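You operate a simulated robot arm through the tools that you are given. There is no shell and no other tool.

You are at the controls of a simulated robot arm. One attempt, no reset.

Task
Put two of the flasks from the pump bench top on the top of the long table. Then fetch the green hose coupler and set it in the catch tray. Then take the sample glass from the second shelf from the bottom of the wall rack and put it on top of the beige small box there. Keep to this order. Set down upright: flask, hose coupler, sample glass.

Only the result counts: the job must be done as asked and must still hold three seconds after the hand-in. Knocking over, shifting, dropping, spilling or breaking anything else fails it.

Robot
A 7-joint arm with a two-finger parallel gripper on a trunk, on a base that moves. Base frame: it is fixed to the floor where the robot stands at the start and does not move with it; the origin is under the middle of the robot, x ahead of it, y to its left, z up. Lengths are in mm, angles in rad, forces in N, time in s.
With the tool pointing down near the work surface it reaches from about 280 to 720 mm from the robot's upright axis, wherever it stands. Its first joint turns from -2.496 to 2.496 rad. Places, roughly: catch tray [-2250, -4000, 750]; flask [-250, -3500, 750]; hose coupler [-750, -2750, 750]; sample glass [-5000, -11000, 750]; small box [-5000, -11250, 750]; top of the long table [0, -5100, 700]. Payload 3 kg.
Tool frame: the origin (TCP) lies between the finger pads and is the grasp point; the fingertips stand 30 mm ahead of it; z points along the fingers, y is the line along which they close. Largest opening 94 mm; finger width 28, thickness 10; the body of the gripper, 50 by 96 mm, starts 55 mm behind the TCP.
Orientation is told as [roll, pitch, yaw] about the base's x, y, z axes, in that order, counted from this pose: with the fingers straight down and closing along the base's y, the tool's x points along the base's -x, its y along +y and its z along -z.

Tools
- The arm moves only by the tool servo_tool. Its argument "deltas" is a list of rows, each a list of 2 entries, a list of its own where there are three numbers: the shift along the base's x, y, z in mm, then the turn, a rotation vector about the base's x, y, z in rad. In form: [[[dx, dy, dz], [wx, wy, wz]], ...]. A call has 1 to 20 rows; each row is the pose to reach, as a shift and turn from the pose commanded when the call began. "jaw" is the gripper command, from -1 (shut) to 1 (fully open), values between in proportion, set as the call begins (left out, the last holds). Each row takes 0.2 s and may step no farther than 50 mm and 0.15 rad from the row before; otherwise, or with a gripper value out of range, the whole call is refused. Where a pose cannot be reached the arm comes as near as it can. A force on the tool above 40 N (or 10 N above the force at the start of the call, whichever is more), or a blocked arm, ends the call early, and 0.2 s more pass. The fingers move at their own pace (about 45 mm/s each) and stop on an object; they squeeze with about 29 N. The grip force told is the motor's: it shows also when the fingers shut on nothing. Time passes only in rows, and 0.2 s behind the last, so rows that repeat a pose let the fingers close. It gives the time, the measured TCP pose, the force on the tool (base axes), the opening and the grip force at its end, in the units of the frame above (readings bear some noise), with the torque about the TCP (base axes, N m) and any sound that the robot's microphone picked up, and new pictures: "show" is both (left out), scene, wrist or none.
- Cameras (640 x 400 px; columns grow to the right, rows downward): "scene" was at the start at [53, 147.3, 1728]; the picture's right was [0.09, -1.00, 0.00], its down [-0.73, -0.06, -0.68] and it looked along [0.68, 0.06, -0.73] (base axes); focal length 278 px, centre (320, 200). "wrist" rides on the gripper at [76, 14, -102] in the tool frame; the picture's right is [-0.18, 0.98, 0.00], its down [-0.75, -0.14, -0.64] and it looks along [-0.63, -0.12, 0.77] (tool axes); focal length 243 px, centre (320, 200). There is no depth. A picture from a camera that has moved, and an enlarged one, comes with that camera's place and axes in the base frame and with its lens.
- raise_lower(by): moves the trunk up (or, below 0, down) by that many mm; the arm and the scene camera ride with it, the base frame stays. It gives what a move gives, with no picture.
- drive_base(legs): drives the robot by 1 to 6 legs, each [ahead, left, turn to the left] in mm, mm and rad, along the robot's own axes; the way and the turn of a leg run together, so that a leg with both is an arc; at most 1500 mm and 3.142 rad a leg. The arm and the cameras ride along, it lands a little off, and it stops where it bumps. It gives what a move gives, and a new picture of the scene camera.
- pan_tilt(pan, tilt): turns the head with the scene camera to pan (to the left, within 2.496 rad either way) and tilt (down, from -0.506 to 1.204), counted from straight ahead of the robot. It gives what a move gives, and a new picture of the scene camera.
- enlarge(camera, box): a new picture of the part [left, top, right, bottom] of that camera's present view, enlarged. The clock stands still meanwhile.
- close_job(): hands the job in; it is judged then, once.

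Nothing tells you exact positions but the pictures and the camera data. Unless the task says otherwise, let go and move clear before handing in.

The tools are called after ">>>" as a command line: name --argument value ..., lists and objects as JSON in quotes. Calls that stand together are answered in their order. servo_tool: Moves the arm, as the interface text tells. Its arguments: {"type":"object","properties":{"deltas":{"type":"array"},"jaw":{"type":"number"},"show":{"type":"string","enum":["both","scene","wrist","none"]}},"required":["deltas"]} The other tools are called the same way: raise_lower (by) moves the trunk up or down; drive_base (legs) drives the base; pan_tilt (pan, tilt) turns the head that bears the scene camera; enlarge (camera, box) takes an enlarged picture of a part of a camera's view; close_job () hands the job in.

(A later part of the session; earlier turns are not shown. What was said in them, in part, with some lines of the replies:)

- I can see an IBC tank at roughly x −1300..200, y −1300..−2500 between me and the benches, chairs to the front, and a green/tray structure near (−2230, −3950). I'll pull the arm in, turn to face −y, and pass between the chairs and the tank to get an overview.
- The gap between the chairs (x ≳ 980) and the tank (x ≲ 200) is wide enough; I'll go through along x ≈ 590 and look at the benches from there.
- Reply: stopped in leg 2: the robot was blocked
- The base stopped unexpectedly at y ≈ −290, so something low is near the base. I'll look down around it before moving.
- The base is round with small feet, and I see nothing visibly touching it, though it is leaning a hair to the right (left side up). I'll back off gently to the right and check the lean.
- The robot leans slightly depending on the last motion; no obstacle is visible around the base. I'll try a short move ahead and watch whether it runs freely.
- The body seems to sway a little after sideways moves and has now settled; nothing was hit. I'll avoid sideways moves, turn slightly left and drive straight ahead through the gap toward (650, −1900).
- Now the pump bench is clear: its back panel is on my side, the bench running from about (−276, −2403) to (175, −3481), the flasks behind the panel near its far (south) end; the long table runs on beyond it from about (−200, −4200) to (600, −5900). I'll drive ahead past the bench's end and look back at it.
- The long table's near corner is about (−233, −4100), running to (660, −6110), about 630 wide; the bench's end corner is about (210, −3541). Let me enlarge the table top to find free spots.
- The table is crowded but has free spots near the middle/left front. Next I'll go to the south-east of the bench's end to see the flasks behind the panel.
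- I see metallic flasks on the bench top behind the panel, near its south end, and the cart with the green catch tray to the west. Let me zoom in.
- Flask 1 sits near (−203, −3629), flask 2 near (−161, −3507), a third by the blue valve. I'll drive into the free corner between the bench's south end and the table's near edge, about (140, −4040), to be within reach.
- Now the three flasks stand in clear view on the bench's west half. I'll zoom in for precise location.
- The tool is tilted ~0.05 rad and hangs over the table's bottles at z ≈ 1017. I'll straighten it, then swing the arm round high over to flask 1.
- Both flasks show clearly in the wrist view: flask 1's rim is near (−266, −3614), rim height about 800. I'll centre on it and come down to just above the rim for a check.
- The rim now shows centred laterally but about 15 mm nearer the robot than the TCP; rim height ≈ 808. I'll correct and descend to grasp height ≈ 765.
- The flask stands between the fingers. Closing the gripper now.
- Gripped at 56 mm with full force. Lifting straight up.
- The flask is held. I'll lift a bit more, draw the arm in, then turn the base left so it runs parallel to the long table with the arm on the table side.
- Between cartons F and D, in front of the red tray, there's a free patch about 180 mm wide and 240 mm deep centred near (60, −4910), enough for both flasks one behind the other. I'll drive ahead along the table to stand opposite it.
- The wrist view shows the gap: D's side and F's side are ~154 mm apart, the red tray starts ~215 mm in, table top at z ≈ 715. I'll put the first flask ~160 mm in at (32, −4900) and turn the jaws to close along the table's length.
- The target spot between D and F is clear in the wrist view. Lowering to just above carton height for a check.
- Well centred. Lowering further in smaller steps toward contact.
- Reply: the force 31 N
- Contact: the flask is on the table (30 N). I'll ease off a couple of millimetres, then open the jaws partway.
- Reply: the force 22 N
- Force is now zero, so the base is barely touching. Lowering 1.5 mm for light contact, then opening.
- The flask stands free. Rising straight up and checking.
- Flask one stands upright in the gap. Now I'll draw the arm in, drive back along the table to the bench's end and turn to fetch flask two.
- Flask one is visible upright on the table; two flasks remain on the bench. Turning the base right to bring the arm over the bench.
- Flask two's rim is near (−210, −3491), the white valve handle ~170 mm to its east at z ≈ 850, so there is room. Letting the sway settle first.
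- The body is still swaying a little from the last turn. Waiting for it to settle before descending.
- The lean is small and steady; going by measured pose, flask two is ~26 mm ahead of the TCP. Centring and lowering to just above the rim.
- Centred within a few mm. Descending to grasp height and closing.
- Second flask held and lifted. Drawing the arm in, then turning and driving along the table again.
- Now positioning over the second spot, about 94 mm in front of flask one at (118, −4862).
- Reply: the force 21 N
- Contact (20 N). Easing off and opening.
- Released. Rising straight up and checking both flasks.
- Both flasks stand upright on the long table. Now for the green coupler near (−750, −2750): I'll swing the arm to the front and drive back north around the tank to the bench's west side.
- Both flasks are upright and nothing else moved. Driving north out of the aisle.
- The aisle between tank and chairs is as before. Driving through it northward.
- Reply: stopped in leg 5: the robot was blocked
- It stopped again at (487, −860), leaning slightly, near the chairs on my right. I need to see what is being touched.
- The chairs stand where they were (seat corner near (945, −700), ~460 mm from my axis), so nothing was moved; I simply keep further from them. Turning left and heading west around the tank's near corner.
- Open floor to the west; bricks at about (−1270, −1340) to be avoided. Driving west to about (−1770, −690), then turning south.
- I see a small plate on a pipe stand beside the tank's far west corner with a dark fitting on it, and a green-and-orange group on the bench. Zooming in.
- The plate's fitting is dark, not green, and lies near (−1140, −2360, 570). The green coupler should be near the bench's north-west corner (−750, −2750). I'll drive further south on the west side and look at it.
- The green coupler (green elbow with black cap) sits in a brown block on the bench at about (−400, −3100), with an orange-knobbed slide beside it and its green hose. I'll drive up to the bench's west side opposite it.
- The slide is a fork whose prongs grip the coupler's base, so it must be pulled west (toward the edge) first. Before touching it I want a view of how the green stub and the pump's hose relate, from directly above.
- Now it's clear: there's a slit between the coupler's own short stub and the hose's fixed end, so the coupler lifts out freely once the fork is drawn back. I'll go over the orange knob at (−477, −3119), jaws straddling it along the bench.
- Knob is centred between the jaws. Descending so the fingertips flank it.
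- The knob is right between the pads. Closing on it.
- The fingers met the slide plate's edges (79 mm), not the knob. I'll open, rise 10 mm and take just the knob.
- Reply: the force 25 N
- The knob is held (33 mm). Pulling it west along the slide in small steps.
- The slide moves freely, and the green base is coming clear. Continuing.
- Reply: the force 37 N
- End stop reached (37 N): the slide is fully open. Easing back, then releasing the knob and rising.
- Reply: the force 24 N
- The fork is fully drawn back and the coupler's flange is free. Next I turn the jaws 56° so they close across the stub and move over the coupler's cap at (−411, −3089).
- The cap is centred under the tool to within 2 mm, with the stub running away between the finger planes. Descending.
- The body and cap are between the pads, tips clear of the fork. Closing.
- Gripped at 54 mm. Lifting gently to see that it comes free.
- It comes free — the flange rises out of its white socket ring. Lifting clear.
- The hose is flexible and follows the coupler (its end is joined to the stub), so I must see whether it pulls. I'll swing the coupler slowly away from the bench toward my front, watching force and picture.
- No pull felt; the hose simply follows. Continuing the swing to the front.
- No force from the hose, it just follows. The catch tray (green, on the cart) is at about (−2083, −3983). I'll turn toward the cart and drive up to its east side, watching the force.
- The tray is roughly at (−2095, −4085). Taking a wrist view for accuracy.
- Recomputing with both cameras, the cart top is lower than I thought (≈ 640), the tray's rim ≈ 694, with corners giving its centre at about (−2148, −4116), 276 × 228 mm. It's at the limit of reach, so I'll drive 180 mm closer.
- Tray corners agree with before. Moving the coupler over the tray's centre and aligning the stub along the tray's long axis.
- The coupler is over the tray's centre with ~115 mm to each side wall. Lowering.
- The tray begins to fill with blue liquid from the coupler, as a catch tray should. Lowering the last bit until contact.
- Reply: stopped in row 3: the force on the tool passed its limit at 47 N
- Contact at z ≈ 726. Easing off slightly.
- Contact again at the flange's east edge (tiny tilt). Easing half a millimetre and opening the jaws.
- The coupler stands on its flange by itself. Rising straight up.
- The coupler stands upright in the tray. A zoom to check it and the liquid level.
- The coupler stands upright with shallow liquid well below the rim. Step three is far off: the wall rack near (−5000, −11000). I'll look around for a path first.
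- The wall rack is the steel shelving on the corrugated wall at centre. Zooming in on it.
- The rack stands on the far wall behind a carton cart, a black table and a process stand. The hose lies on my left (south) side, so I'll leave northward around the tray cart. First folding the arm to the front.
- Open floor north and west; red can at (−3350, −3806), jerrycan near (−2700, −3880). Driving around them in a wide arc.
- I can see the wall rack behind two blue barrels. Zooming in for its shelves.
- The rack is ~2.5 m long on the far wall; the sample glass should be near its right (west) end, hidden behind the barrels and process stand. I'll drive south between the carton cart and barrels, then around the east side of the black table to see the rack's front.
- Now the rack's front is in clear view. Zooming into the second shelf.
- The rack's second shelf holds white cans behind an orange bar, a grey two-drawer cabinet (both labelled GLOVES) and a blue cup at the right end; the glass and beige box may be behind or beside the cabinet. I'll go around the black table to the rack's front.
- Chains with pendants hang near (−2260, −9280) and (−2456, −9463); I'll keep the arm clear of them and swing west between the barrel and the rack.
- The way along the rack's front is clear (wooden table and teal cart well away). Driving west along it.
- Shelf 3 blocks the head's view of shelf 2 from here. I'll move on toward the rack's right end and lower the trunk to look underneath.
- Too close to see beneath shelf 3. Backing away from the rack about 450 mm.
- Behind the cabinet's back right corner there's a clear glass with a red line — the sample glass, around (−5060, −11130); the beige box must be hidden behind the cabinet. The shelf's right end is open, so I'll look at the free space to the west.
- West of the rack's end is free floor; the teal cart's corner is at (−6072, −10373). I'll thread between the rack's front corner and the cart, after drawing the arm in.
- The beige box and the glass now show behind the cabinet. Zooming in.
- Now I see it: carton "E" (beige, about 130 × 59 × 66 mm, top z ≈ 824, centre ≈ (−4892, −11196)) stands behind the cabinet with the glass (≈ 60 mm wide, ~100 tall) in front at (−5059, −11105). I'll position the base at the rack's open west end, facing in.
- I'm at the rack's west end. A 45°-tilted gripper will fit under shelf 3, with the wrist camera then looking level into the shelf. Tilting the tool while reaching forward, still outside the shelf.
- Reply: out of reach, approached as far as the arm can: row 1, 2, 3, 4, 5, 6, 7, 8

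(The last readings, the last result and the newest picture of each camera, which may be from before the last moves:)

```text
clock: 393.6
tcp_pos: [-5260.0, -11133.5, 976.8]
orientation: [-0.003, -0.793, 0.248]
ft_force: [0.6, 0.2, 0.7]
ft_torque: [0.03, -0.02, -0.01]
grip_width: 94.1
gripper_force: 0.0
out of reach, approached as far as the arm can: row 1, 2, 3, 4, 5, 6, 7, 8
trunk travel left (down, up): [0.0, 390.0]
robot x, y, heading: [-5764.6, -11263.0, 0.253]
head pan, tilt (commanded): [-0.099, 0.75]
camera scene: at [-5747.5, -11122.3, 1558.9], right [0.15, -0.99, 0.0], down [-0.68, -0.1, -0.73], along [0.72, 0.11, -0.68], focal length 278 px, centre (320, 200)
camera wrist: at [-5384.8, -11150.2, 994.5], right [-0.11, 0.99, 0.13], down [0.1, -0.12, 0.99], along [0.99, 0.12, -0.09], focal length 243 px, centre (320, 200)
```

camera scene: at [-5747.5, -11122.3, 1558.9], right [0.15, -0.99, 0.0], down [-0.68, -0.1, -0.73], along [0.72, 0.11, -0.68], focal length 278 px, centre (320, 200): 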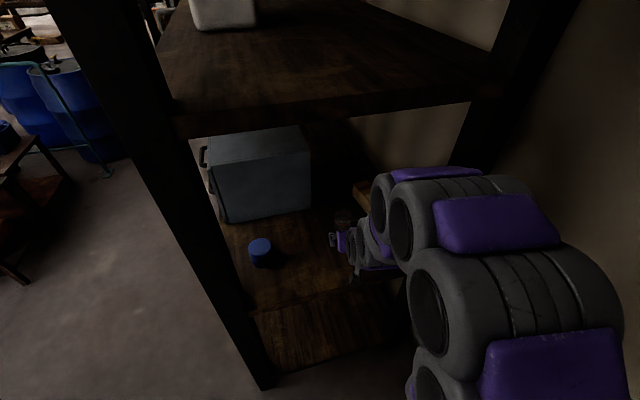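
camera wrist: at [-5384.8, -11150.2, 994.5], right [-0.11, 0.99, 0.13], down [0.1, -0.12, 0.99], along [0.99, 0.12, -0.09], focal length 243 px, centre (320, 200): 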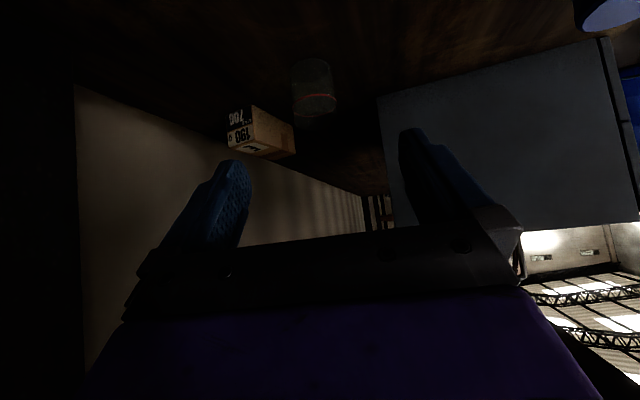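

Now the wrist camera looks level (picture upside-down): shelf at top, glass hanging at (313, 85), box left of it. Zooming to measure.

>>> enlarge --camera "wrist" --box '[210, 30, 350, 170]'

>>> enlarge --camera "scene" --box '[300, 160, 420, 300]'

```text
2.86 times, centred on (280, 100) of wrist
camera zoom: at [-5384.8, -11150.2, 994.5], right [-0.11, 0.99, 0.13], down [0.1, -0.12, 0.99], along [0.99, 0.12, -0.09], focal length 693 px, centre (434, 486)
```

zoom: 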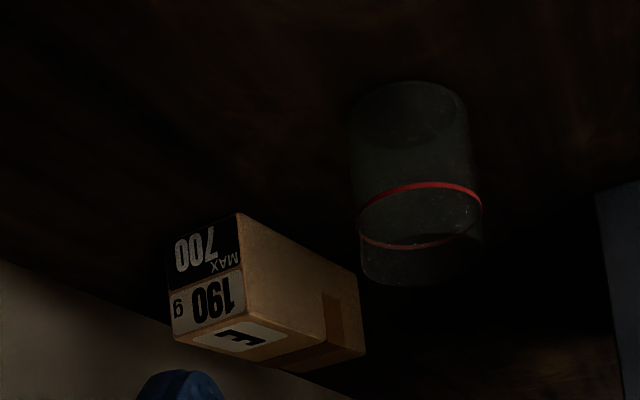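

```text
2.86 times, centred on (360, 230) of scene
camera zoom: at [-5747.5, -11122.3, 1558.9], right [0.15, -0.99, 0.0], down [-0.68, -0.1, -0.73], along [0.72, 0.11, -0.68], focal length 793 px, centre (206, 114)
```

zoom: 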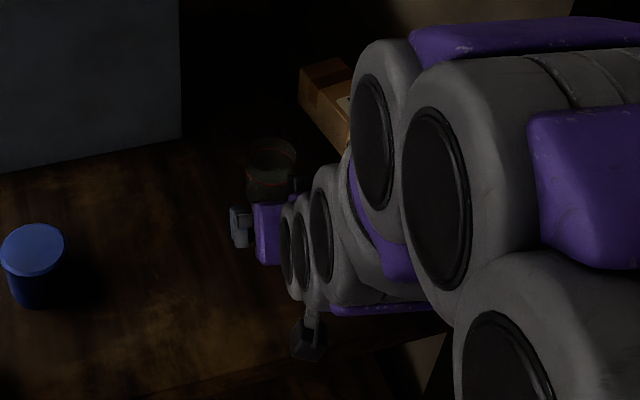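

Glass centre is about (−5057, −11104), roughly 200 mm ahead of and 170 mm below the TCP. To bring the box within easy reach too, I'll first drive 130 mm further in with the hand high above the glass.

>>> drive_base --legs '[[130, 0, 0]]'

>>> servo_tool --deltas '[[[0, 0, 0], [0, 0, 0]], [[0, 0, 0], [0, 0, 0]], [[0, 0, 0], [0, 0, 0]], [[0, 0, 0], [0, 0, 0]]]'

```text
clock: 394.9
tcp_pos: [-5131.9, -11102.5, 976.8]
orientation: [-0.003, -0.791, 0.247]
ft_force: [-0.2, -0.2, 0.1]
ft_torque: [0.0, 0.0, -0.01]
grip_width: 94.1
gripper_force: 0.0
trunk travel left (down, up): [0.0, 390.0]
robot x, y, heading: [-5640.2, -11234.0, 0.248]
head pan, tilt (commanded): [-0.099, 0.75]
camera scene: at [-5620.4, -11089.6, 1558.9], right [0.15, -0.99, 0.0], down [-0.68, -0.1, -0.73], along [0.72, 0.11, -0.68], focal length 278 px, centre (320, 200)
```

scene: 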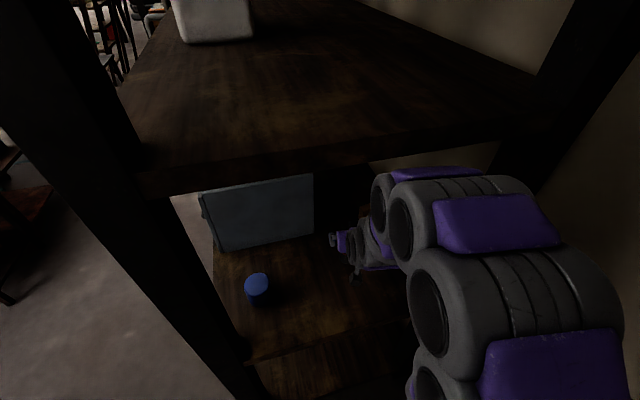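

```text
clock: 395.9
tcp_pos: [-5132.9, -11100.3, 976.3]
orientation: [-0.004, -0.792, 0.248]
ft_force: [0.0, 0.0, 0.3]
ft_torque: [0.03, 0.03, 0.03]
grip_width: 94.0
gripper_force: 0.0
trunk travel left (down, up): [0.0, 390.0]
robot x, y, heading: [-5636.6, -11229.2, 0.252]
head pan, tilt (commanded): [-0.099, 0.75]
camera scene: at [-5621.2, -11089.8, 1558.9], right [0.15, -0.99, 0.0], down [-0.68, -0.1, -0.73], along [0.72, 0.11, -0.68], focal length 278 px, centre (320, 200)
camera wrist: at [-5259.2, -11118.2, 994.7], right [-0.11, 0.99, 0.13], down [0.1, -0.12, 0.99], along [0.99, 0.12, -0.09], focal length 243 px, centre (320, 200)
```

scene: 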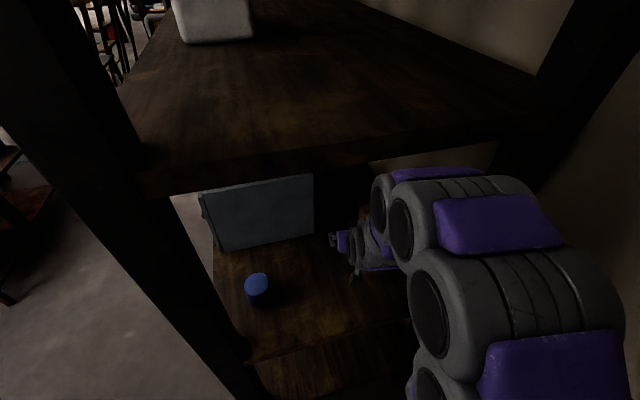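
wrist: 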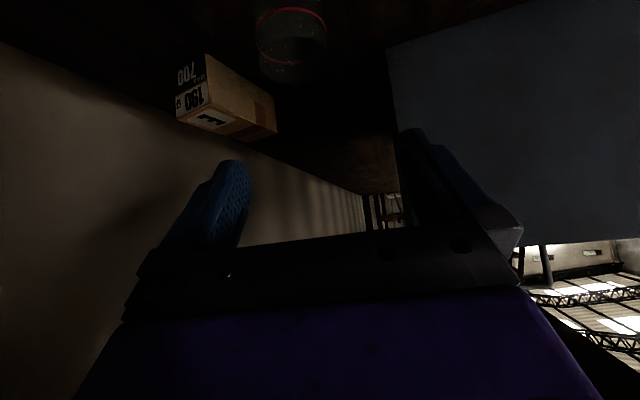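

>>> enlarge --camera "wrist" --box '[160, 0, 340, 150]'

```text
2.67 times, centred on (250, 75) of wrist
camera zoom: at [-5259.2, -11118.2, 994.7], right [-0.11, 0.99, 0.13], down [0.1, -0.12, 0.99], along [0.99, 0.12, -0.09], focal length 647 px, centre (507, 533)
```

zoom: 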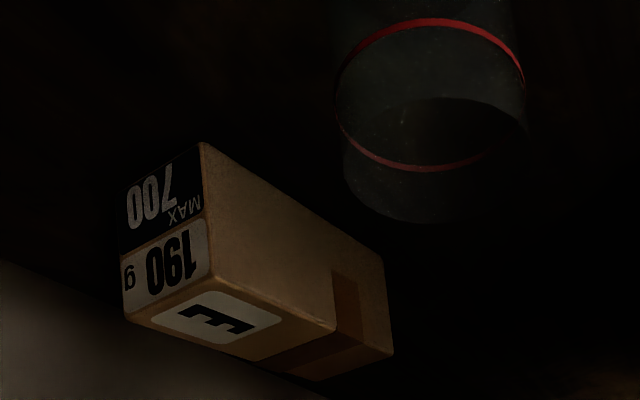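

Refined from two wrist views: glass centre (−5066, −11103), rim z ≈ 858, diameter ≈ 58; shelf z ≈ 783. It's 64 mm ahead and 19 mm to the right of the TCP. I'll back off slightly, align laterally and descend to grasp height behind it.

>>> servo_tool --deltas '[[[-15, -23, 0], [0, 0, 0]], [[-15, -23, -40], [0, 0, 0]], [[-15, -23, -80], [0, 0, 0]], [[-15, -23, -110], [0, 0, 0]], [[-15, -23, -110], [0, 0, 0]]]'

```text
clock: 397.1
tcp_pos: [-5108.3, -11119.2, 872.5]
orientation: [-0.002, -0.79, 0.243]
ft_force: [-0.1, 1.6, 0.0]
ft_torque: [0.01, -0.02, -0.03]
grip_width: 93.7
gripper_force: 0.0
out of reach, approached as far as the arm can: row 1, 2, 3, 4, 5
trunk travel left (down, up): [0.0, 390.0]
robot x, y, heading: [-5637.8, -11231.1, 0.251]
head pan, tilt (commanded): [-0.099, 0.75]
camera scene: at [-5619.5, -11091.6, 1559.0], right [0.15, -0.99, 0.0], down [-0.68, -0.1, -0.73], along [0.72, 0.11, -0.68], focal length 278 px, centre (320, 200)
camera wrist: at [-5234.2, -11135.8, 889.3], right [-0.11, 0.99, 0.13], down [0.11, -0.12, 0.99], along [0.99, 0.12, -0.09], focal length 243 px, centre (320, 200)
```

scene: 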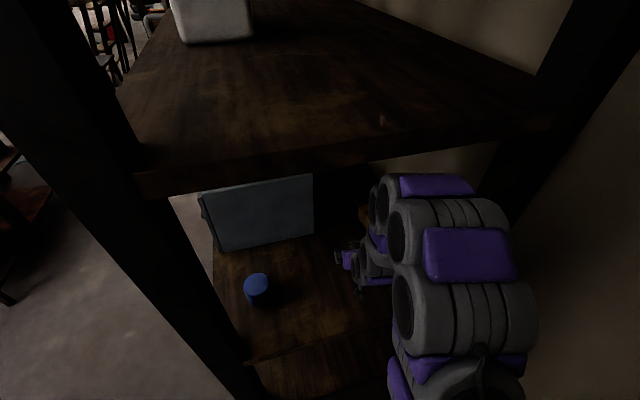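
wrist: 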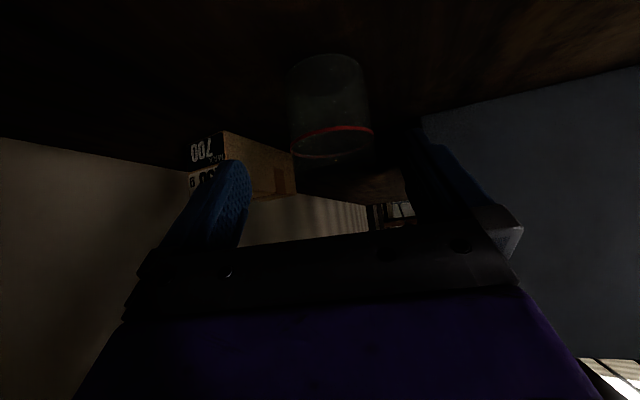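

The 45° pose has a minimum reach, so the hand came out 40 mm ahead of the request, already just above and around the glass with no contact. I'll go up over the glass first and then descend vertically so everything stays in reach.

>>> servo_tool --deltas '[[[0, 0, 30], [0, 0, 0]], [[18, 9, 60], [0, 0, 0]], [[36, 18, 60], [0, 0, 0]], [[36, 18, 60], [0, 0, 0]]]' --show "wrist"

```text
clock: 398.1
tcp_pos: [-5073.5, -11098.9, 930.9]
orientation: [-0.004, -0.791, 0.249]
ft_force: [0.8, 0.0, -0.3]
ft_torque: [0.01, -0.05, -0.02]
grip_width: 93.8
gripper_force: 0.1
trunk travel left (down, up): [0.0, 390.0]
robot x, y, heading: [-5640.3, -11230.8, 0.25]
head pan, tilt (commanded): [-0.099, 0.75]
camera wrist: at [-5199.5, -11116.2, 949.3], right [-0.11, 0.99, 0.13], down [0.1, -0.12, 0.99], along [0.99, 0.12, -0.09], focal length 243 px, centre (320, 200)
```

wrist: 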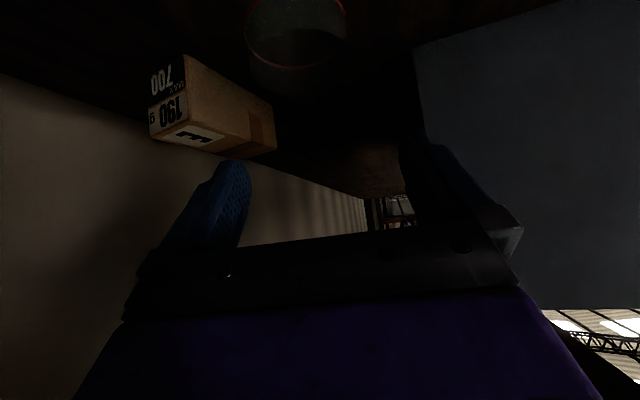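

>>> enlarge --camera "wrist" --box '[220, 0, 380, 120]'

```text
3.33 times, centred on (300, 60) of wrist
camera zoom: at [-5199.5, -11116.2, 949.3], right [-0.11, 0.99, 0.13], down [0.1, -0.12, 0.99], along [0.99, 0.12, -0.09], focal length 809 px, centre (387, 667)
```

zoom: 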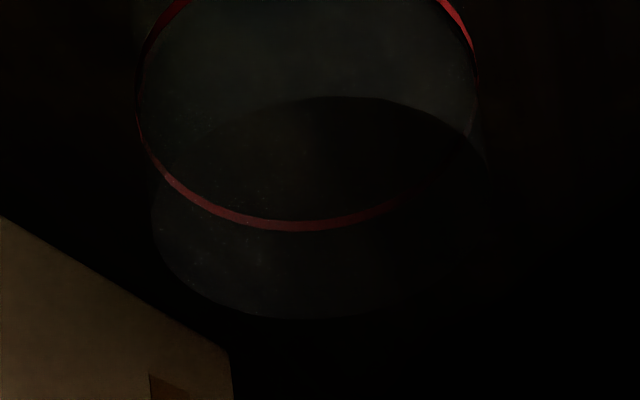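

Glass is centred within 4 mm laterally and 5 mm ahead, rim z ≈ 856. Small lateral correction, then straight down to z ≈ 828.

>>> servo_tool --deltas '[[[1, -4, -20], [0, 0, 0]], [[1, -4, -45], [0, 0, 0]], [[1, -4, -70], [0, 0, 0]], [[1, -4, -90], [0, 0, 0]], [[1, -4, -101], [0, 0, 0]], [[1, -4, -101], [0, 0, 0]]]'

```text
clock: 399.5
tcp_pos: [-5073.1, -11103.6, 828.5]
orientation: [-0.003, -0.792, 0.248]
ft_force: [-0.5, -1.1, -0.2]
ft_torque: [-0.01, 0.0, 0.01]
grip_width: 93.9
gripper_force: 0.0
trunk travel left (down, up): [0.0, 390.0]
robot x, y, heading: [-5644.1, -11229.6, 0.249]
head pan, tilt (commanded): [-0.099, 0.75]
camera scene: at [-5620.1, -11089.8, 1558.9], right [0.15, -0.99, 0.0], down [-0.68, -0.1, -0.73], along [0.72, 0.11, -0.68], focal length 278 px, centre (320, 200)
camera wrist: at [-5198.3, -11120.0, 847.6], right [-0.11, 0.99, 0.13], down [0.1, -0.12, 0.99], along [0.99, 0.12, -0.09], focal length 243 px, centre (320, 200)
```

scene: 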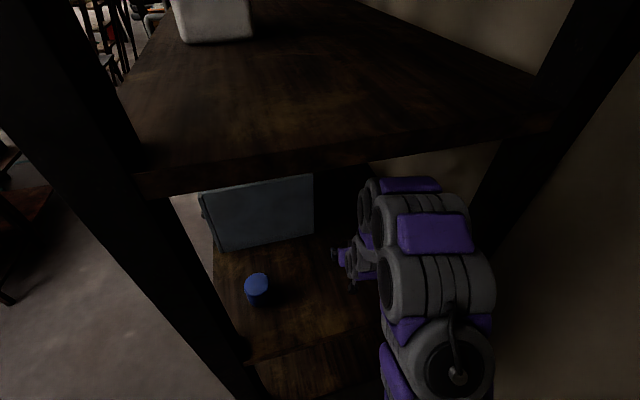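
wrist: 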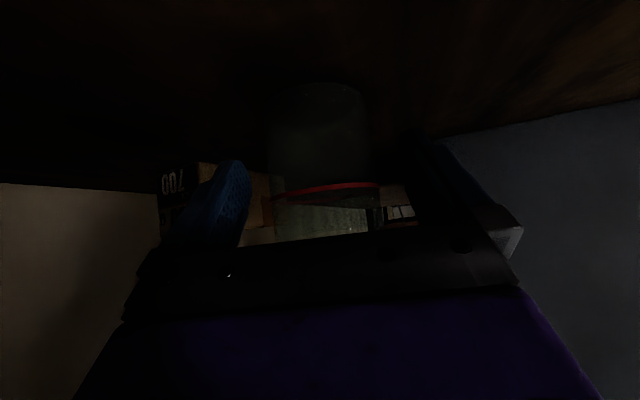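

The glass stands between the pads, red line just above the TCP. Closing.

>>> servo_tool --deltas '[[[0, 0, 0], [0, 0, 0]], [[0, 0, 0], [0, 0, 0]], [[0, 0, 0], [0, 0, 0]], [[0, 0, 0], [0, 0, 0]], [[0, 0, 0], [0, 0, 0]], [[0, 0, 0], [0, 0, 0]]]' --jaw -1 --show "wrist"

```text
clock: 400.9
tcp_pos: [-5073.2, -11103.6, 828.9]
orientation: [-0.002, -0.794, 0.247]
ft_force: [1.4, 0.9, 1.3]
ft_torque: [-0.05, -0.04, 0.05]
grip_width: 64.5
gripper_force: 29.0
trunk travel left (down, up): [0.0, 390.0]
robot x, y, heading: [-5641.2, -11232.1, 0.253]
head pan, tilt (commanded): [-0.099, 0.75]
camera wrist: at [-5198.4, -11119.9, 847.6], right [-0.11, 0.99, 0.13], down [0.1, -0.12, 0.99], along [0.99, 0.12, -0.09], focal length 243 px, centre (320, 200)
```

wrist: 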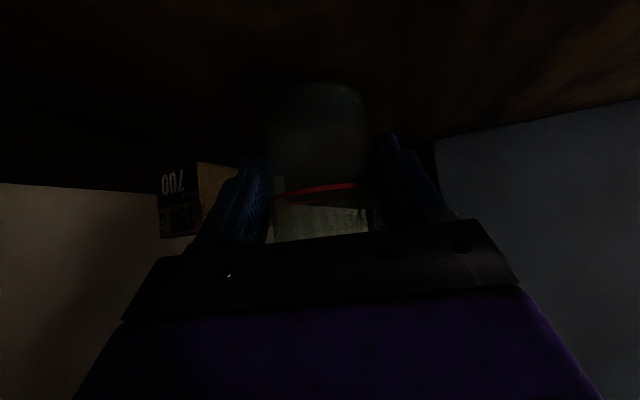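

Gripped at 64.5 mm. Lifting slowly, keeping it level.

>>> servo_tool --deltas '[[[0, 0, 4], [0, 0, 0]], [[0, 0, 10], [0, 0, 0]], [[0, 0, 20], [0, 0, 0]], [[0, 0, 30], [0, 0, 0]]]' --show "wrist"

```text
clock: 401.9
tcp_pos: [-5071.8, -11102.9, 858.3]
orientation: [-0.003, -0.792, 0.247]
ft_force: [-0.7, -0.3, -3.5]
ft_torque: [0.0, 0.03, -0.03]
grip_width: 64.4
gripper_force: 29.6
trunk travel left (down, up): [0.0, 390.0]
robot x, y, heading: [-5637.6, -11231.0, 0.248]
head pan, tilt (commanded): [-0.099, 0.75]
camera wrist: at [-5198.2, -11119.9, 877.9], right [-0.11, 0.99, 0.13], down [0.1, -0.12, 0.99], along [0.99, 0.12, -0.09], focal length 243 px, centre (320, 200)
```

wrist: 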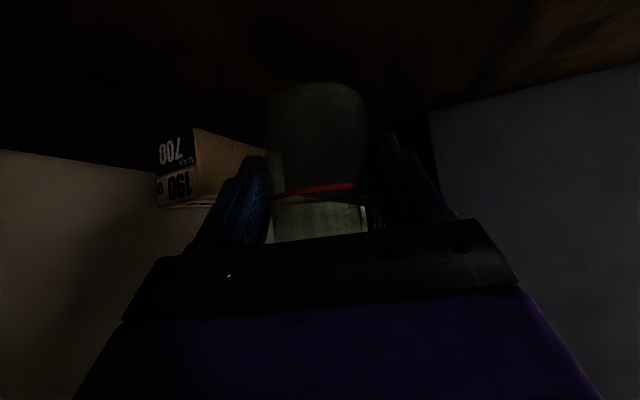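

It comes up cleanly (about 3.5 N, so there's liquid in it). Lifting to clear the box height and looking at the box again.

>>> servo_tool --deltas '[[[0, 0, 20], [0, 0, 0]], [[0, 0, 40], [0, 0, 0]], [[0, 0, 60], [0, 0, 0]], [[0, 0, 80], [0, 0, 0]], [[0, 0, 80], [0, 0, 0]]]' --show "wrist"

>>> enlarge --camera "wrist" --box '[120, 30, 280, 170]'

>>> enlarge --camera "scene" --box '[300, 150, 420, 310]'

```text
clock: 403.1
tcp_pos: [-5072.8, -11103.0, 939.1]
orientation: [-0.004, -0.792, 0.247]
ft_force: [0.1, 0.0, -2.9]
ft_torque: [0.0, 0.06, 0.01]
grip_width: 64.3
gripper_force: 29.0
trunk travel left (down, up): [0.0, 390.0]
robot x, y, heading: [-5642.8, -11233.0, 0.246]
head pan, tilt (commanded): [-0.099, 0.75]
camera wrist: at [-5198.8, -11120.1, 957.7], right [-0.11, 0.99, 0.13], down [0.1, -0.12, 0.99], along [0.99, 0.12, -0.09], focal length 243 px, centre (320, 200)
```

wrist: 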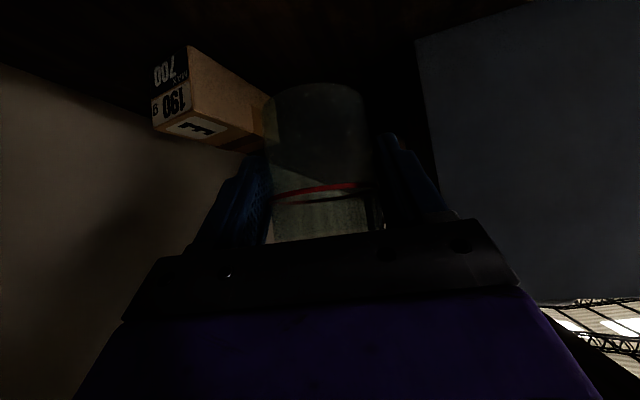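

```text
2.86 times, centred on (200, 100) of wrist
camera zoom: at [-5198.8, -11120.1, 957.7], right [-0.11, 0.99, 0.13], down [0.1, -0.12, 0.99], along [0.99, 0.12, -0.09], focal length 693 px, centre (663, 486)
```

zoom: 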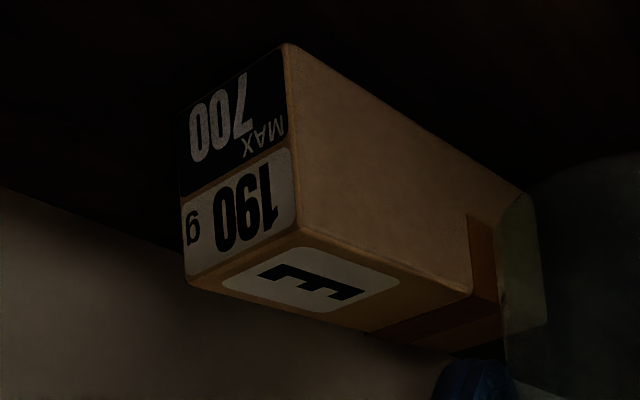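

```text
2.50 times, centred on (360, 230) of scene
camera zoom: at [-5620.3, -11089.8, 1558.9], right [0.15, -0.99, 0.0], down [-0.68, -0.1, -0.73], along [0.72, 0.11, -0.68], focal length 694 px, centre (220, 125)
```

zoom: 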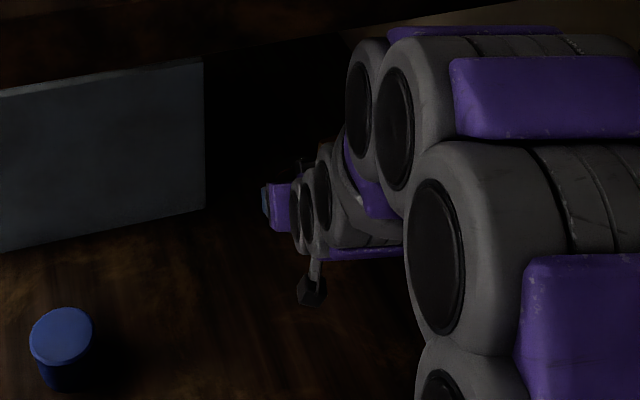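

Box E triangulates to top z ≈ 839, centre ≈ (−4905, −11188); the glass centre rides ~23 mm ahead of the TCP. Moving it gently sideways over the box.

>>> servo_tool --deltas '[[[12, -7, 0], [0, 0, 0]], [[30, -18, 0], [0, 0, 0]], [[50, -31, 0], [0, 0, 0]], [[70, -43, 0], [0, 0, 0]], [[90, -55, 0], [0, 0, 0]], [[110, -68, 0], [0, 0, 0]], [[128, -79, 0], [0, 0, 0]], [[140, -86, 0], [0, 0, 0]], [[145, -89, 0], [0, 0, 0]], [[145, -89, 0], [0, 0, 0]], [[145, -89, 0], [0, 0, 0]]]'

>>> enlarge --camera "wrist" --box '[220, 40, 420, 200]'

```text
clock: 405.5
tcp_pos: [-4928.0, -11192.9, 939.8]
orientation: [-0.002, -0.792, 0.245]
ft_force: [0.0, 0.6, -3.4]
ft_torque: [0.01, 0.02, -0.05]
grip_width: 64.5
gripper_force: 29.4
trunk travel left (down, up): [0.0, 390.0]
robot x, y, heading: [-5640.1, -11229.3, 0.245]
head pan, tilt (commanded): [-0.099, 0.75]
camera scene: at [-5618.9, -11091.0, 1559.0], right [0.15, -0.99, 0.0], down [-0.68, -0.1, -0.73], along [0.72, 0.11, -0.68], focal length 278 px, centre (320, 200)
camera wrist: at [-5053.0, -11209.6, 957.5], right [-0.11, 0.99, 0.13], down [0.1, -0.12, 0.99], along [0.99, 0.12, -0.09], focal length 243 px, centre (320, 200)
```

scene: 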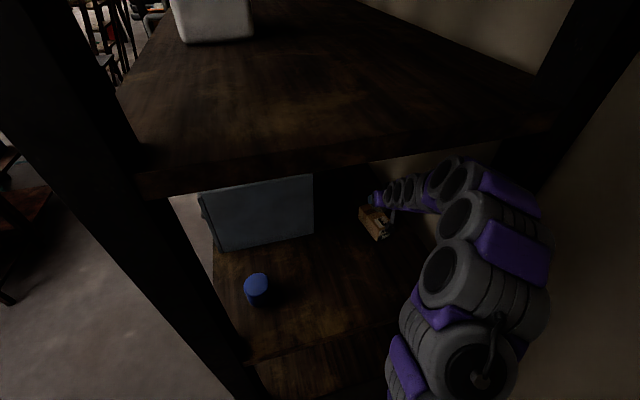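
wrist: 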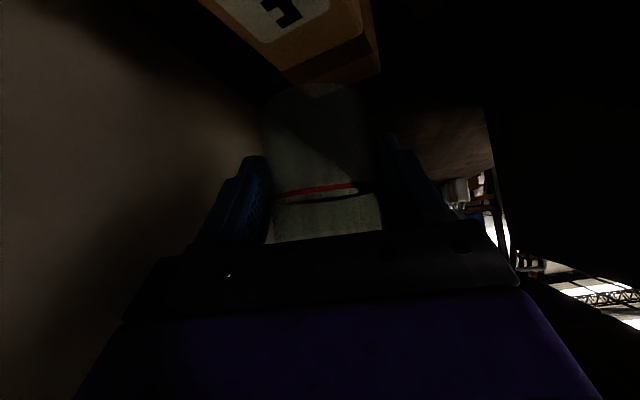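

```text
2.50 times, centred on (320, 120) of wrist
camera zoom: at [-5053.0, -11209.6, 957.5], right [-0.11, 0.99, 0.13], down [0.1, -0.12, 0.99], along [0.99, 0.12, -0.09], focal length 606 px, centre (320, 400)
```

zoom: 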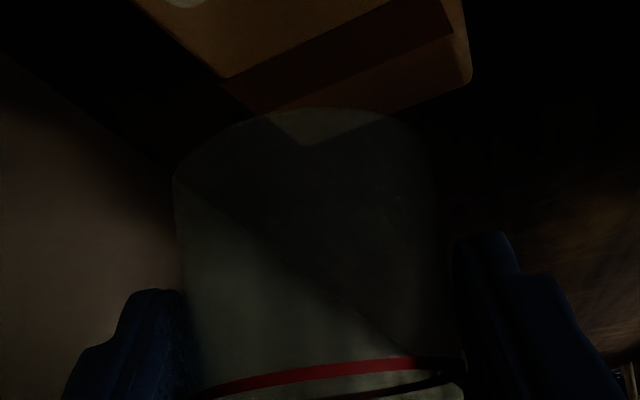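

The glass base now projects onto the box's middle (estimated (−4902, −11188) versus box centre (−4903, −11187)). Lowering gently.

>>> servo_tool --deltas '[[[0, 0, -8], [0, 0, 0]], [[0, 0, -16], [0, 0, 0]], [[0, 0, -24], [0, 0, 0]], [[0, 0, -30], [0, 0, 0]], [[0, 0, -30], [0, 0, 0]]]' --show "wrist"

>>> enlarge --camera "wrist" --box '[220, 40, 420, 200]'

>>> enlarge --camera "scene" --box '[330, 160, 450, 260]'

```text
clock: 406.7
tcp_pos: [-4926.9, -11191.6, 909.1]
orientation: [-0.001, -0.791, 0.246]
ft_force: [-0.6, 0.0, -3.6]
ft_torque: [0.01, 0.06, 0.0]
grip_width: 64.1
gripper_force: 28.7
trunk travel left (down, up): [0.0, 390.0]
robot x, y, heading: [-5639.5, -11234.8, 0.25]
head pan, tilt (commanded): [-0.099, 0.75]
camera wrist: at [-5053.2, -11209.4, 927.3], right [-0.11, 0.99, 0.13], down [0.1, -0.12, 0.99], along [0.99, 0.12, -0.09], focal length 243 px, centre (320, 200)
```

wrist: 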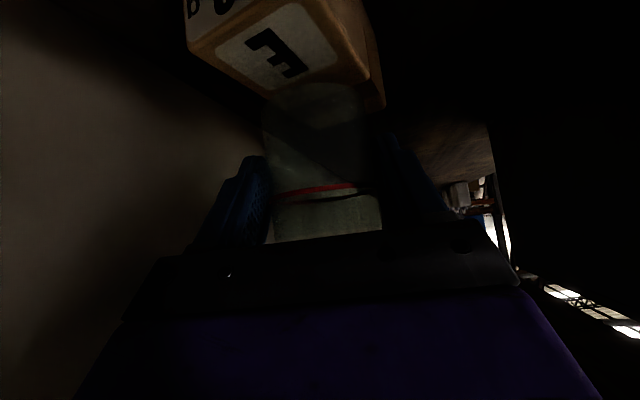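

```text
2.50 times, centred on (320, 120) of wrist
camera zoom: at [-5053.2, -11209.4, 927.3], right [-0.11, 0.99, 0.13], down [0.1, -0.12, 0.99], along [0.99, 0.12, -0.09], focal length 606 px, centre (320, 400)
```

zoom: 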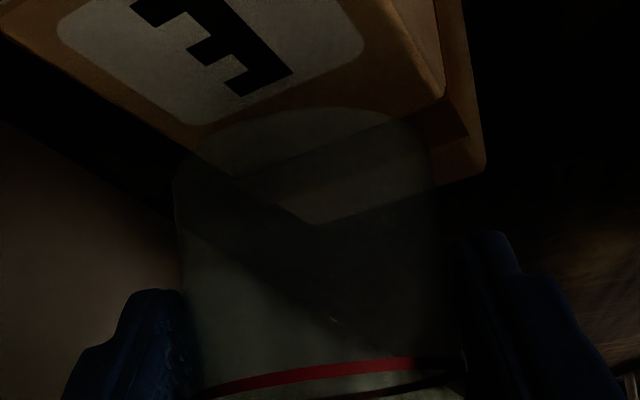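

```text
4.00 times, centred on (390, 210) of scene
camera zoom: at [-5618.8, -11090.9, 1558.9], right [0.15, -0.99, 0.0], down [-0.68, -0.1, -0.73], along [0.72, 0.11, -0.68], focal length 1110 px, centre (40, 160)
```

zoom: 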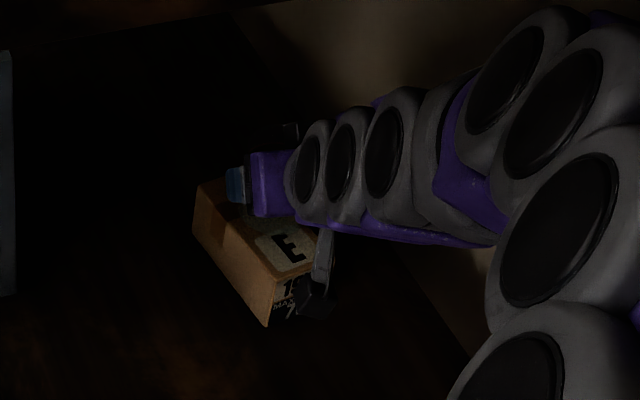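

Base is about 12 mm above the box top. Lowering the last bit in small steps, watching the force.

>>> servo_tool --deltas '[[[0, 0, -3], [0, 0, 0]], [[0, 0, -6], [0, 0, 0]], [[0, 0, -8], [0, 0, 0]], [[0, 0, -8], [0, 0, 0]]]' --show "none"

```text
clock: 407.7
tcp_pos: [-4927.9, -11192.5, 901.8]
orientation: [-0.002, -0.792, 0.246]
ft_force: [1.5, -0.2, -3.1]
ft_torque: [0.03, 0.03, 0.01]
grip_width: 64.0
gripper_force: 28.4
trunk travel left (down, up): [0.0, 390.0]
robot x, y, heading: [-5638.1, -11232.2, 0.25]
head pan, tilt (commanded): [-0.099, 0.75]
```

>>> servo_tool --deltas '[[[0, 0, -2], [0, 0, 0]], [[0, 0, -4], [0, 0, 0]], [[0, 0, -4], [0, 0, 0]]]' --show "none"

```text
clock: 408.5
tcp_pos: [-4927.8, -11193.2, 896.0]
orientation: [-0.002, -0.789, 0.246]
ft_force: [0.8, 0.2, -3.1]
ft_torque: [-0.03, 0.07, 0.02]
grip_width: 64.1
gripper_force: 28.9
trunk travel left (down, up): [0.0, 390.0]
robot x, y, heading: [-5639.7, -11231.6, 0.25]
head pan, tilt (commanded): [-0.099, 0.75]
```

>>> servo_tool --deltas '[[[0, 0, -2], [0, 0, 0]], [[0, 0, -3], [0, 0, 0]], [[0, 0, -3], [0, 0, 0]]]' --show "none"

```text
clock: 409.3
tcp_pos: [-4926.2, -11193.9, 894.1]
orientation: [-0.001, -0.791, 0.246]
ft_force: [-0.6, 0.5, -1.2]
ft_torque: [-0.02, 0.02, 0.0]
grip_width: 64.4
gripper_force: 28.8
trunk travel left (down, up): [0.0, 390.0]
robot x, y, heading: [-5638.0, -11231.3, 0.252]
head pan, tilt (commanded): [-0.099, 0.75]
```

Weight is starting to transfer (−3.1 → −1.2 N). One more millimetre.

>>> servo_tool --deltas '[[[0, 0, -1], [0, 0, 0]], [[0, 0, -1], [0, 0, 0]]]' --show "wrist"

>>> enlarge --camera "wrist" --box '[200, 0, 440, 190]'

```text
clock: 409.9
tcp_pos: [-4927.7, -11194.6, 895.3]
orientation: [-0.004, -0.793, 0.246]
ft_force: [0.3, 0.4, 4.8]
ft_torque: [-0.1, 0.0, -0.02]
grip_width: 64.3
gripper_force: 29.0
trunk travel left (down, up): [0.0, 390.0]
robot x, y, heading: [-5638.1, -11231.4, 0.254]
head pan, tilt (commanded): [-0.099, 0.75]
camera wrist: at [-5053.2, -11209.9, 912.5], right [-0.11, 0.99, 0.13], down [0.1, -0.12, 0.99], along [0.99, 0.12, -0.09], focal length 243 px, centre (320, 200)
```

wrist: 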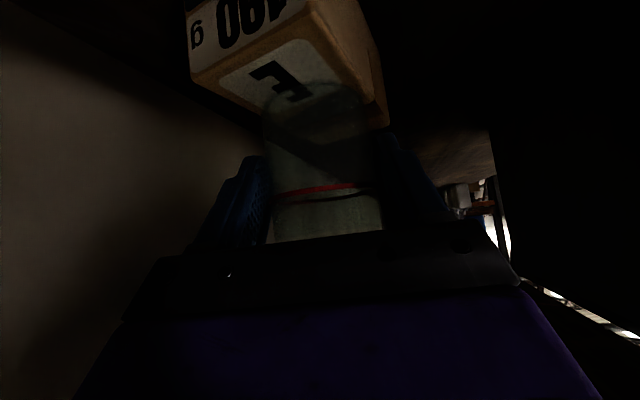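

```text
2.11 times, centred on (320, 95) of wrist
camera zoom: at [-5053.2, -11209.9, 912.5], right [-0.11, 0.99, 0.13], down [0.1, -0.12, 0.99], along [0.99, 0.12, -0.09], focal length 511 px, centre (320, 421)
```

zoom: 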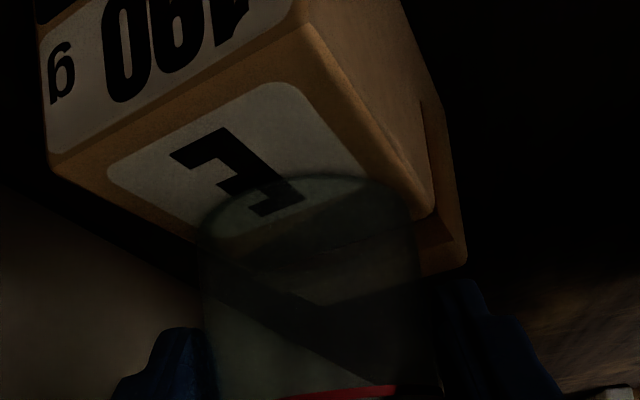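

The base ellipse sits centred on the box top across its width. Relieving half a millimetre, then opening the jaws.

>>> servo_tool --deltas '[[[0, 0, 0.5], [0, 0, 0]], [[0, 0, 0.5], [0, 0, 0]]]' --show "none"

>>> servo_tool --deltas '[[[0, 0, 0], [0, 0, 0]], [[0, 0, 0], [0, 0, 0]], [[0, 0, 0], [0, 0, 0]], [[0, 0, 0], [0, 0, 0]]]' --jaw 0.75 --show "wrist"

```text
clock: 410.5
tcp_pos: [-4928.7, -11192.6, 894.6]
orientation: [-0.005, -0.792, 0.247]
ft_force: [3.0, 0.7, 5.0]
ft_torque: [-0.11, -0.14, 0.04]
grip_width: 64.5
gripper_force: 28.7
trunk travel left (down, up): [0.0, 390.0]
robot x, y, heading: [-5640.6, -11231.8, 0.249]
head pan, tilt (commanded): [-0.099, 0.75]
```

```text
clock: 411.5
tcp_pos: [-4927.2, -11193.9, 894.4]
orientation: [-0.001, -0.79, 0.248]
ft_force: [0.3, 0.3, -0.2]
ft_torque: [0.01, -0.02, 0.05]
grip_width: 82.3
gripper_force: 0.1
trunk travel left (down, up): [0.0, 390.0]
robot x, y, heading: [-5640.6, -11231.4, 0.251]
head pan, tilt (commanded): [-0.099, 0.75]
camera wrist: at [-5053.4, -11210.1, 912.1], right [-0.11, 0.99, 0.13], down [0.1, -0.12, 0.99], along [0.99, 0.12, -0.09], focal length 243 px, centre (320, 200)
```

wrist: 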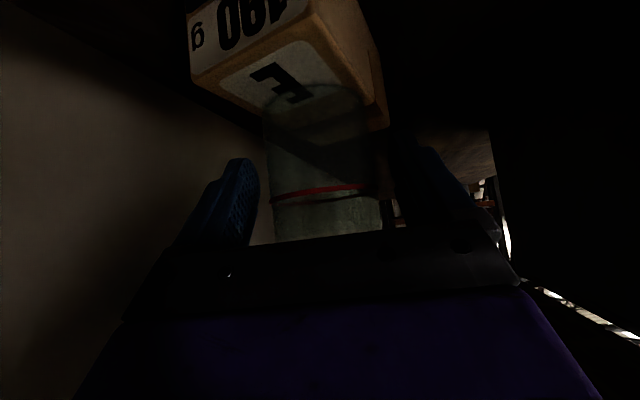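

The glass stands free on the box. Opening fully and backing out along the finger direction (back and up).

>>> servo_tool --deltas '[[[0, 0, 0], [0, 0, 0]], [[0, 0, 0], [0, 0, 0]], [[-7, -1.7, 7], [0, 0, 0]], [[-17, -4.3, 18], [0, 0, 0]], [[-31, -7.8, 32], [0, 0, 0]], [[-48, -12, 50], [0, 0, 0]], [[-65, -16.5, 67], [0, 0, 0]], [[-82, -21, 85], [0, 0, 0]], [[-103, -26, 106], [0, 0, 0]], [[-103, -26, 106], [0, 0, 0]]]' --jaw 1

>>> enlarge --camera "wrist" --box '[160, 0, 400, 190]'

```text
clock: 413.7
tcp_pos: [-5029.7, -11218.3, 1000.5]
orientation: [-0.003, -0.791, 0.246]
ft_force: [-0.8, 0.4, 0.3]
ft_torque: [0.0, -0.01, -0.02]
grip_width: 94.2
gripper_force: 0.1
trunk travel left (down, up): [0.0, 390.0]
robot x, y, heading: [-5642.0, -11229.4, 0.248]
head pan, tilt (commanded): [-0.099, 0.75]
camera scene: at [-5620.5, -11091.2, 1559.0], right [0.15, -0.99, 0.0], down [-0.68, -0.1, -0.73], along [0.72, 0.11, -0.68], focal length 278 px, centre (320, 200)
camera wrist: at [-5156.2, -11235.8, 1018.1], right [-0.11, 0.99, 0.13], down [0.1, -0.12, 0.99], along [0.99, 0.12, -0.09], focal length 243 px, centre (320, 200)
```

scene: 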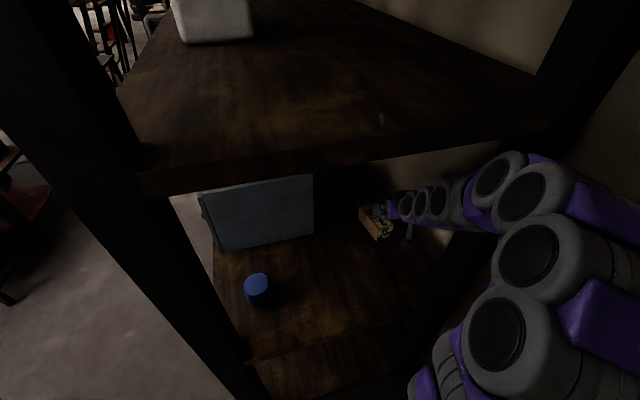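
wrist: 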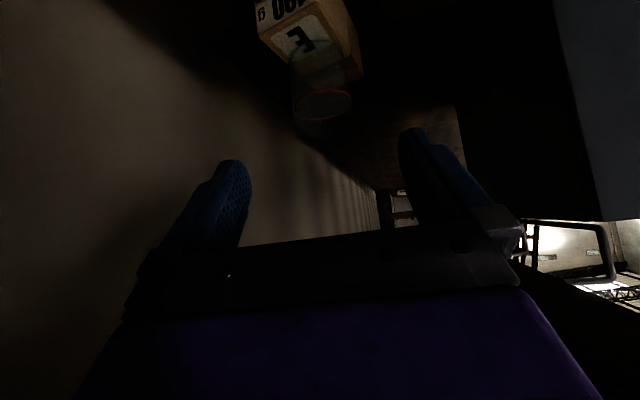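

```text
2.11 times, centred on (280, 95) of wrist
camera zoom: at [-5156.2, -11235.8, 1018.1], right [-0.11, 0.99, 0.13], down [0.1, -0.12, 0.99], along [0.99, 0.12, -0.09], focal length 511 px, centre (404, 421)
```

zoom: 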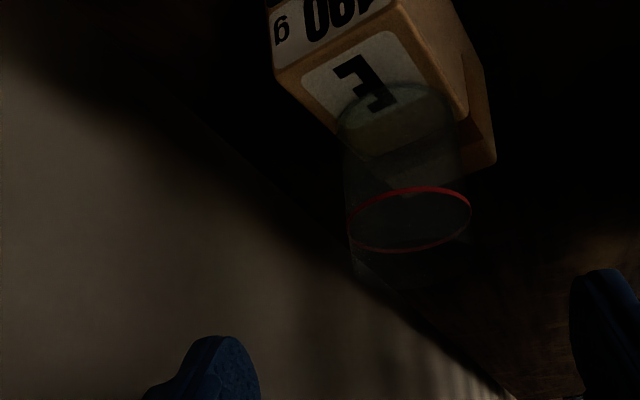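

The glass stands upright on box E. Now driving straight back out of the shelf, then a last look.

>>> drive_base --legs '[[-150, 0, 0], [-150, 0, 0]]'

>>> pan_tilt --pan 0.0 --tilt 0.6

>>> enlarge --camera "scene" --box '[260, 130, 420, 280]'

>>> enlarge --camera "wrist" --box '[220, 20, 380, 150]'

```text
clock: 416.1
tcp_pos: [-5322.0, -11292.4, 1000.8]
orientation: [-0.003, -0.791, 0.249]
ft_force: [0.1, -0.5, -0.2]
ft_torque: [0.01, 0.01, -0.01]
grip_width: 94.2
gripper_force: 0.1
trunk travel left (down, up): [0.0, 390.0]
robot x, y, heading: [-5931.2, -11304.2, 0.252]
head pan, tilt (commanded): [-0.099, 0.75]
camera scene: at [-5911.9, -11166.1, 1559.1], right [0.15, -0.99, 0.0], down [-0.68, -0.1, -0.73], along [0.72, 0.11, -0.68], focal length 278 px, centre (320, 200)
```

scene: 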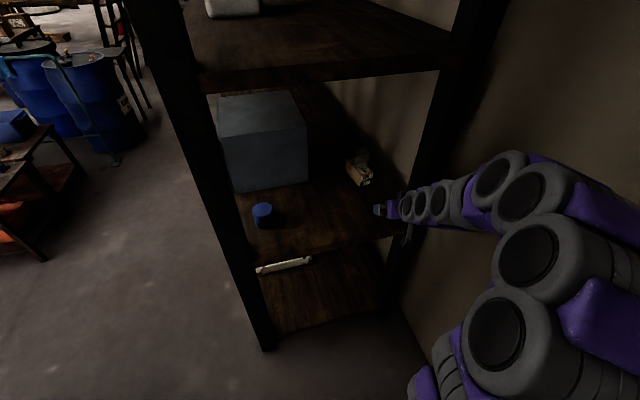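

```text
clock: 416.8
tcp_pos: [-5322.2, -11292.6, 1001.8]
orientation: [-0.002, -0.791, 0.247]
ft_force: [-0.1, -0.6, -0.8]
ft_torque: [-0.01, 0.0, 0.0]
grip_width: 94.0
gripper_force: 0.1
trunk travel left (down, up): [0.0, 390.0]
robot x, y, heading: [-5929.9, -11306.0, 0.253]
head pan, tilt (commanded): [0.0, 0.6]
camera scene: at [-5907.4, -11156.5, 1571.8], right [0.25, -0.97, 0.0], down [-0.55, -0.14, -0.82], along [0.8, 0.21, -0.57], focal length 278 px, centre (320, 200)
```

scene: 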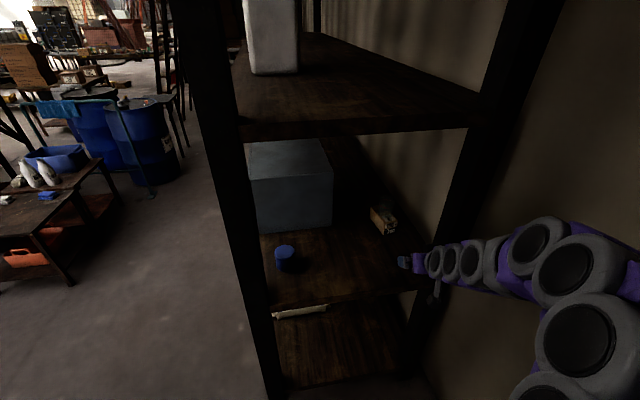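

```text
2.67 times, centred on (340, 205) of scene
camera zoom: at [-5907.4, -11156.5, 1571.8], right [0.25, -0.97, 0.0], down [-0.55, -0.14, -0.82], along [0.8, 0.21, -0.57], focal length 740 px, centre (267, 187)
```

zoom: 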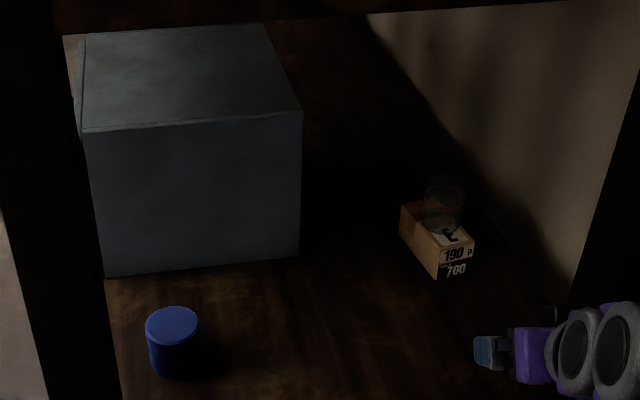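

```text
3.08 times, centred on (300, 85) of wrist
camera zoom: at [-5447.2, -11309.9, 1018.6], right [-0.11, 0.98, 0.13], down [0.1, -0.12, 0.99], along [0.99, 0.13, -0.09], focal length 746 px, centre (382, 554)
```

zoom: 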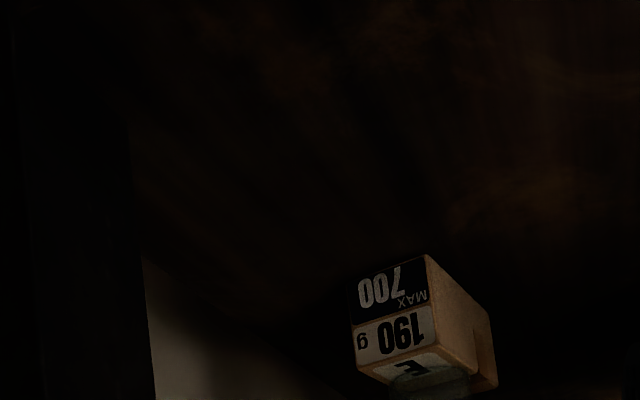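

The glass stands upright on the beige box E, cabinet and cup untouched. Backing a little further clear and a final check.

>>> drive_base --legs '[[-200, 0, 0]]'

>>> pan_tilt --pan 0.0 --tilt 0.5

>>> enlarge --camera "scene" --box '[300, 150, 420, 260]'

```text
clock: 418.4
tcp_pos: [-5517.5, -11342.9, 1002.2]
orientation: [0.0, -0.794, 0.248]
ft_force: [0.3, 0.2, 0.7]
ft_torque: [-0.02, 0.02, 0.01]
grip_width: 94.1
gripper_force: 0.1
trunk travel left (down, up): [0.0, 390.0]
robot x, y, heading: [-6126.8, -11356.8, 0.25]
head pan, tilt (commanded): [0.0, 0.6]
camera scene: at [-6103.6, -11207.3, 1571.9], right [0.25, -0.97, 0.0], down [-0.55, -0.14, -0.82], along [0.8, 0.21, -0.57], focal length 278 px, centre (320, 200)
```

scene: 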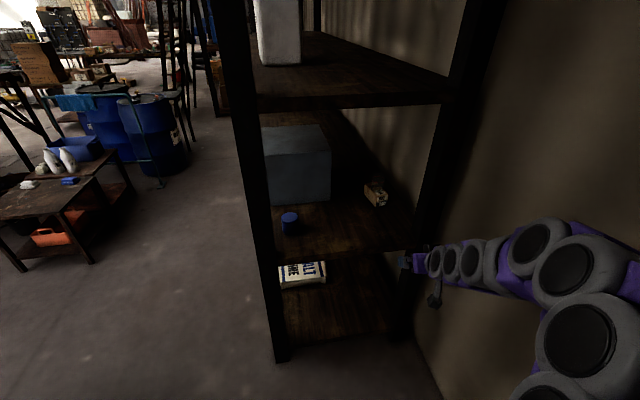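

```text
clock: 419.1
tcp_pos: [-5517.6, -11343.8, 1000.8]
orientation: [-0.001, -0.792, 0.248]
ft_force: [0.2, -0.6, -0.9]
ft_torque: [0.0, -0.03, 0.01]
grip_width: 93.9
gripper_force: 0.1
trunk travel left (down, up): [0.0, 390.0]
robot x, y, heading: [-6127.3, -11354.6, 0.249]
head pan, tilt (commanded): [0.0, 0.499]
camera scene: at [-6100.5, -11206.3, 1580.9], right [0.25, -0.97, 0.0], down [-0.47, -0.12, -0.88], along [0.85, 0.22, -0.48], focal length 278 px, centre (320, 200)
```

scene: 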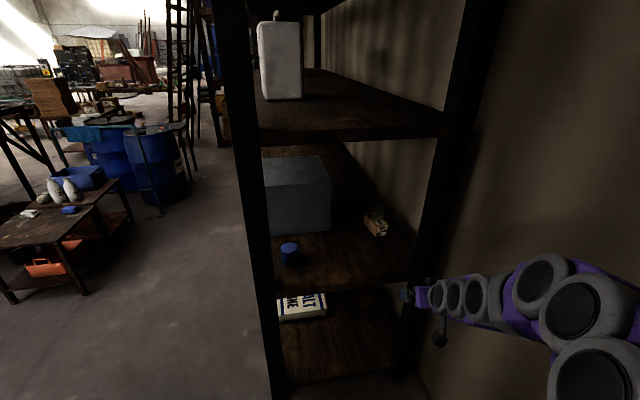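

```text
3.64 times, centred on (360, 205) of scene
camera zoom: at [-6100.5, -11206.3, 1580.9], right [0.25, -0.97, 0.0], down [-0.47, -0.12, -0.88], along [0.85, 0.22, -0.48], focal length 1009 px, centre (174, 182)
```

zoom: 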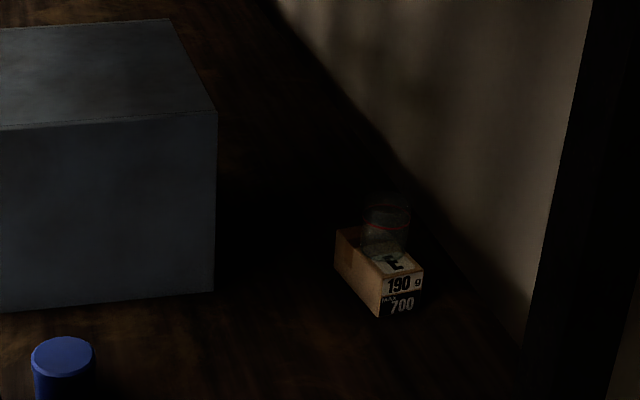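

Both flasks are upright on the long table, and the green coupler was upright in the catch tray when I left it. The sample glass stands upright on the beige box E, and the gripper is empty and clear of the rack. Handing in the job.

>>> close_job

```text
The job is handed in.
```

I did all three parts in order and handed the job in. I haven't been told how it was judged.

- **Flasks:** two flasks from the pump bench stand upright on the long table, one behind the other between cartons F and D.
- **Hose coupler:** I drew back the fork that locked the green coupler, lifted it out and set it upright in the green catch tray on the cart. The fork is still open.
    - The coupler's hose stayed attached and followed it to the cart.
    - Blue liquid ran into the tray. The level was well below the rim and looked steady when I left.
- **Sample glass:** it stands upright on the beige box marked E, behind the grey drawer cabinet on the rack's second shelf from the bottom. It was still there after I had backed out.

**Unexplained stops:** the base stopped twice near the chairs, and I found no cause. I saw no sign that a chair had moved, and I noticed nothing else knocked or shifted elsewhere.

I did not go back to check the flasks or the tray before handing in.
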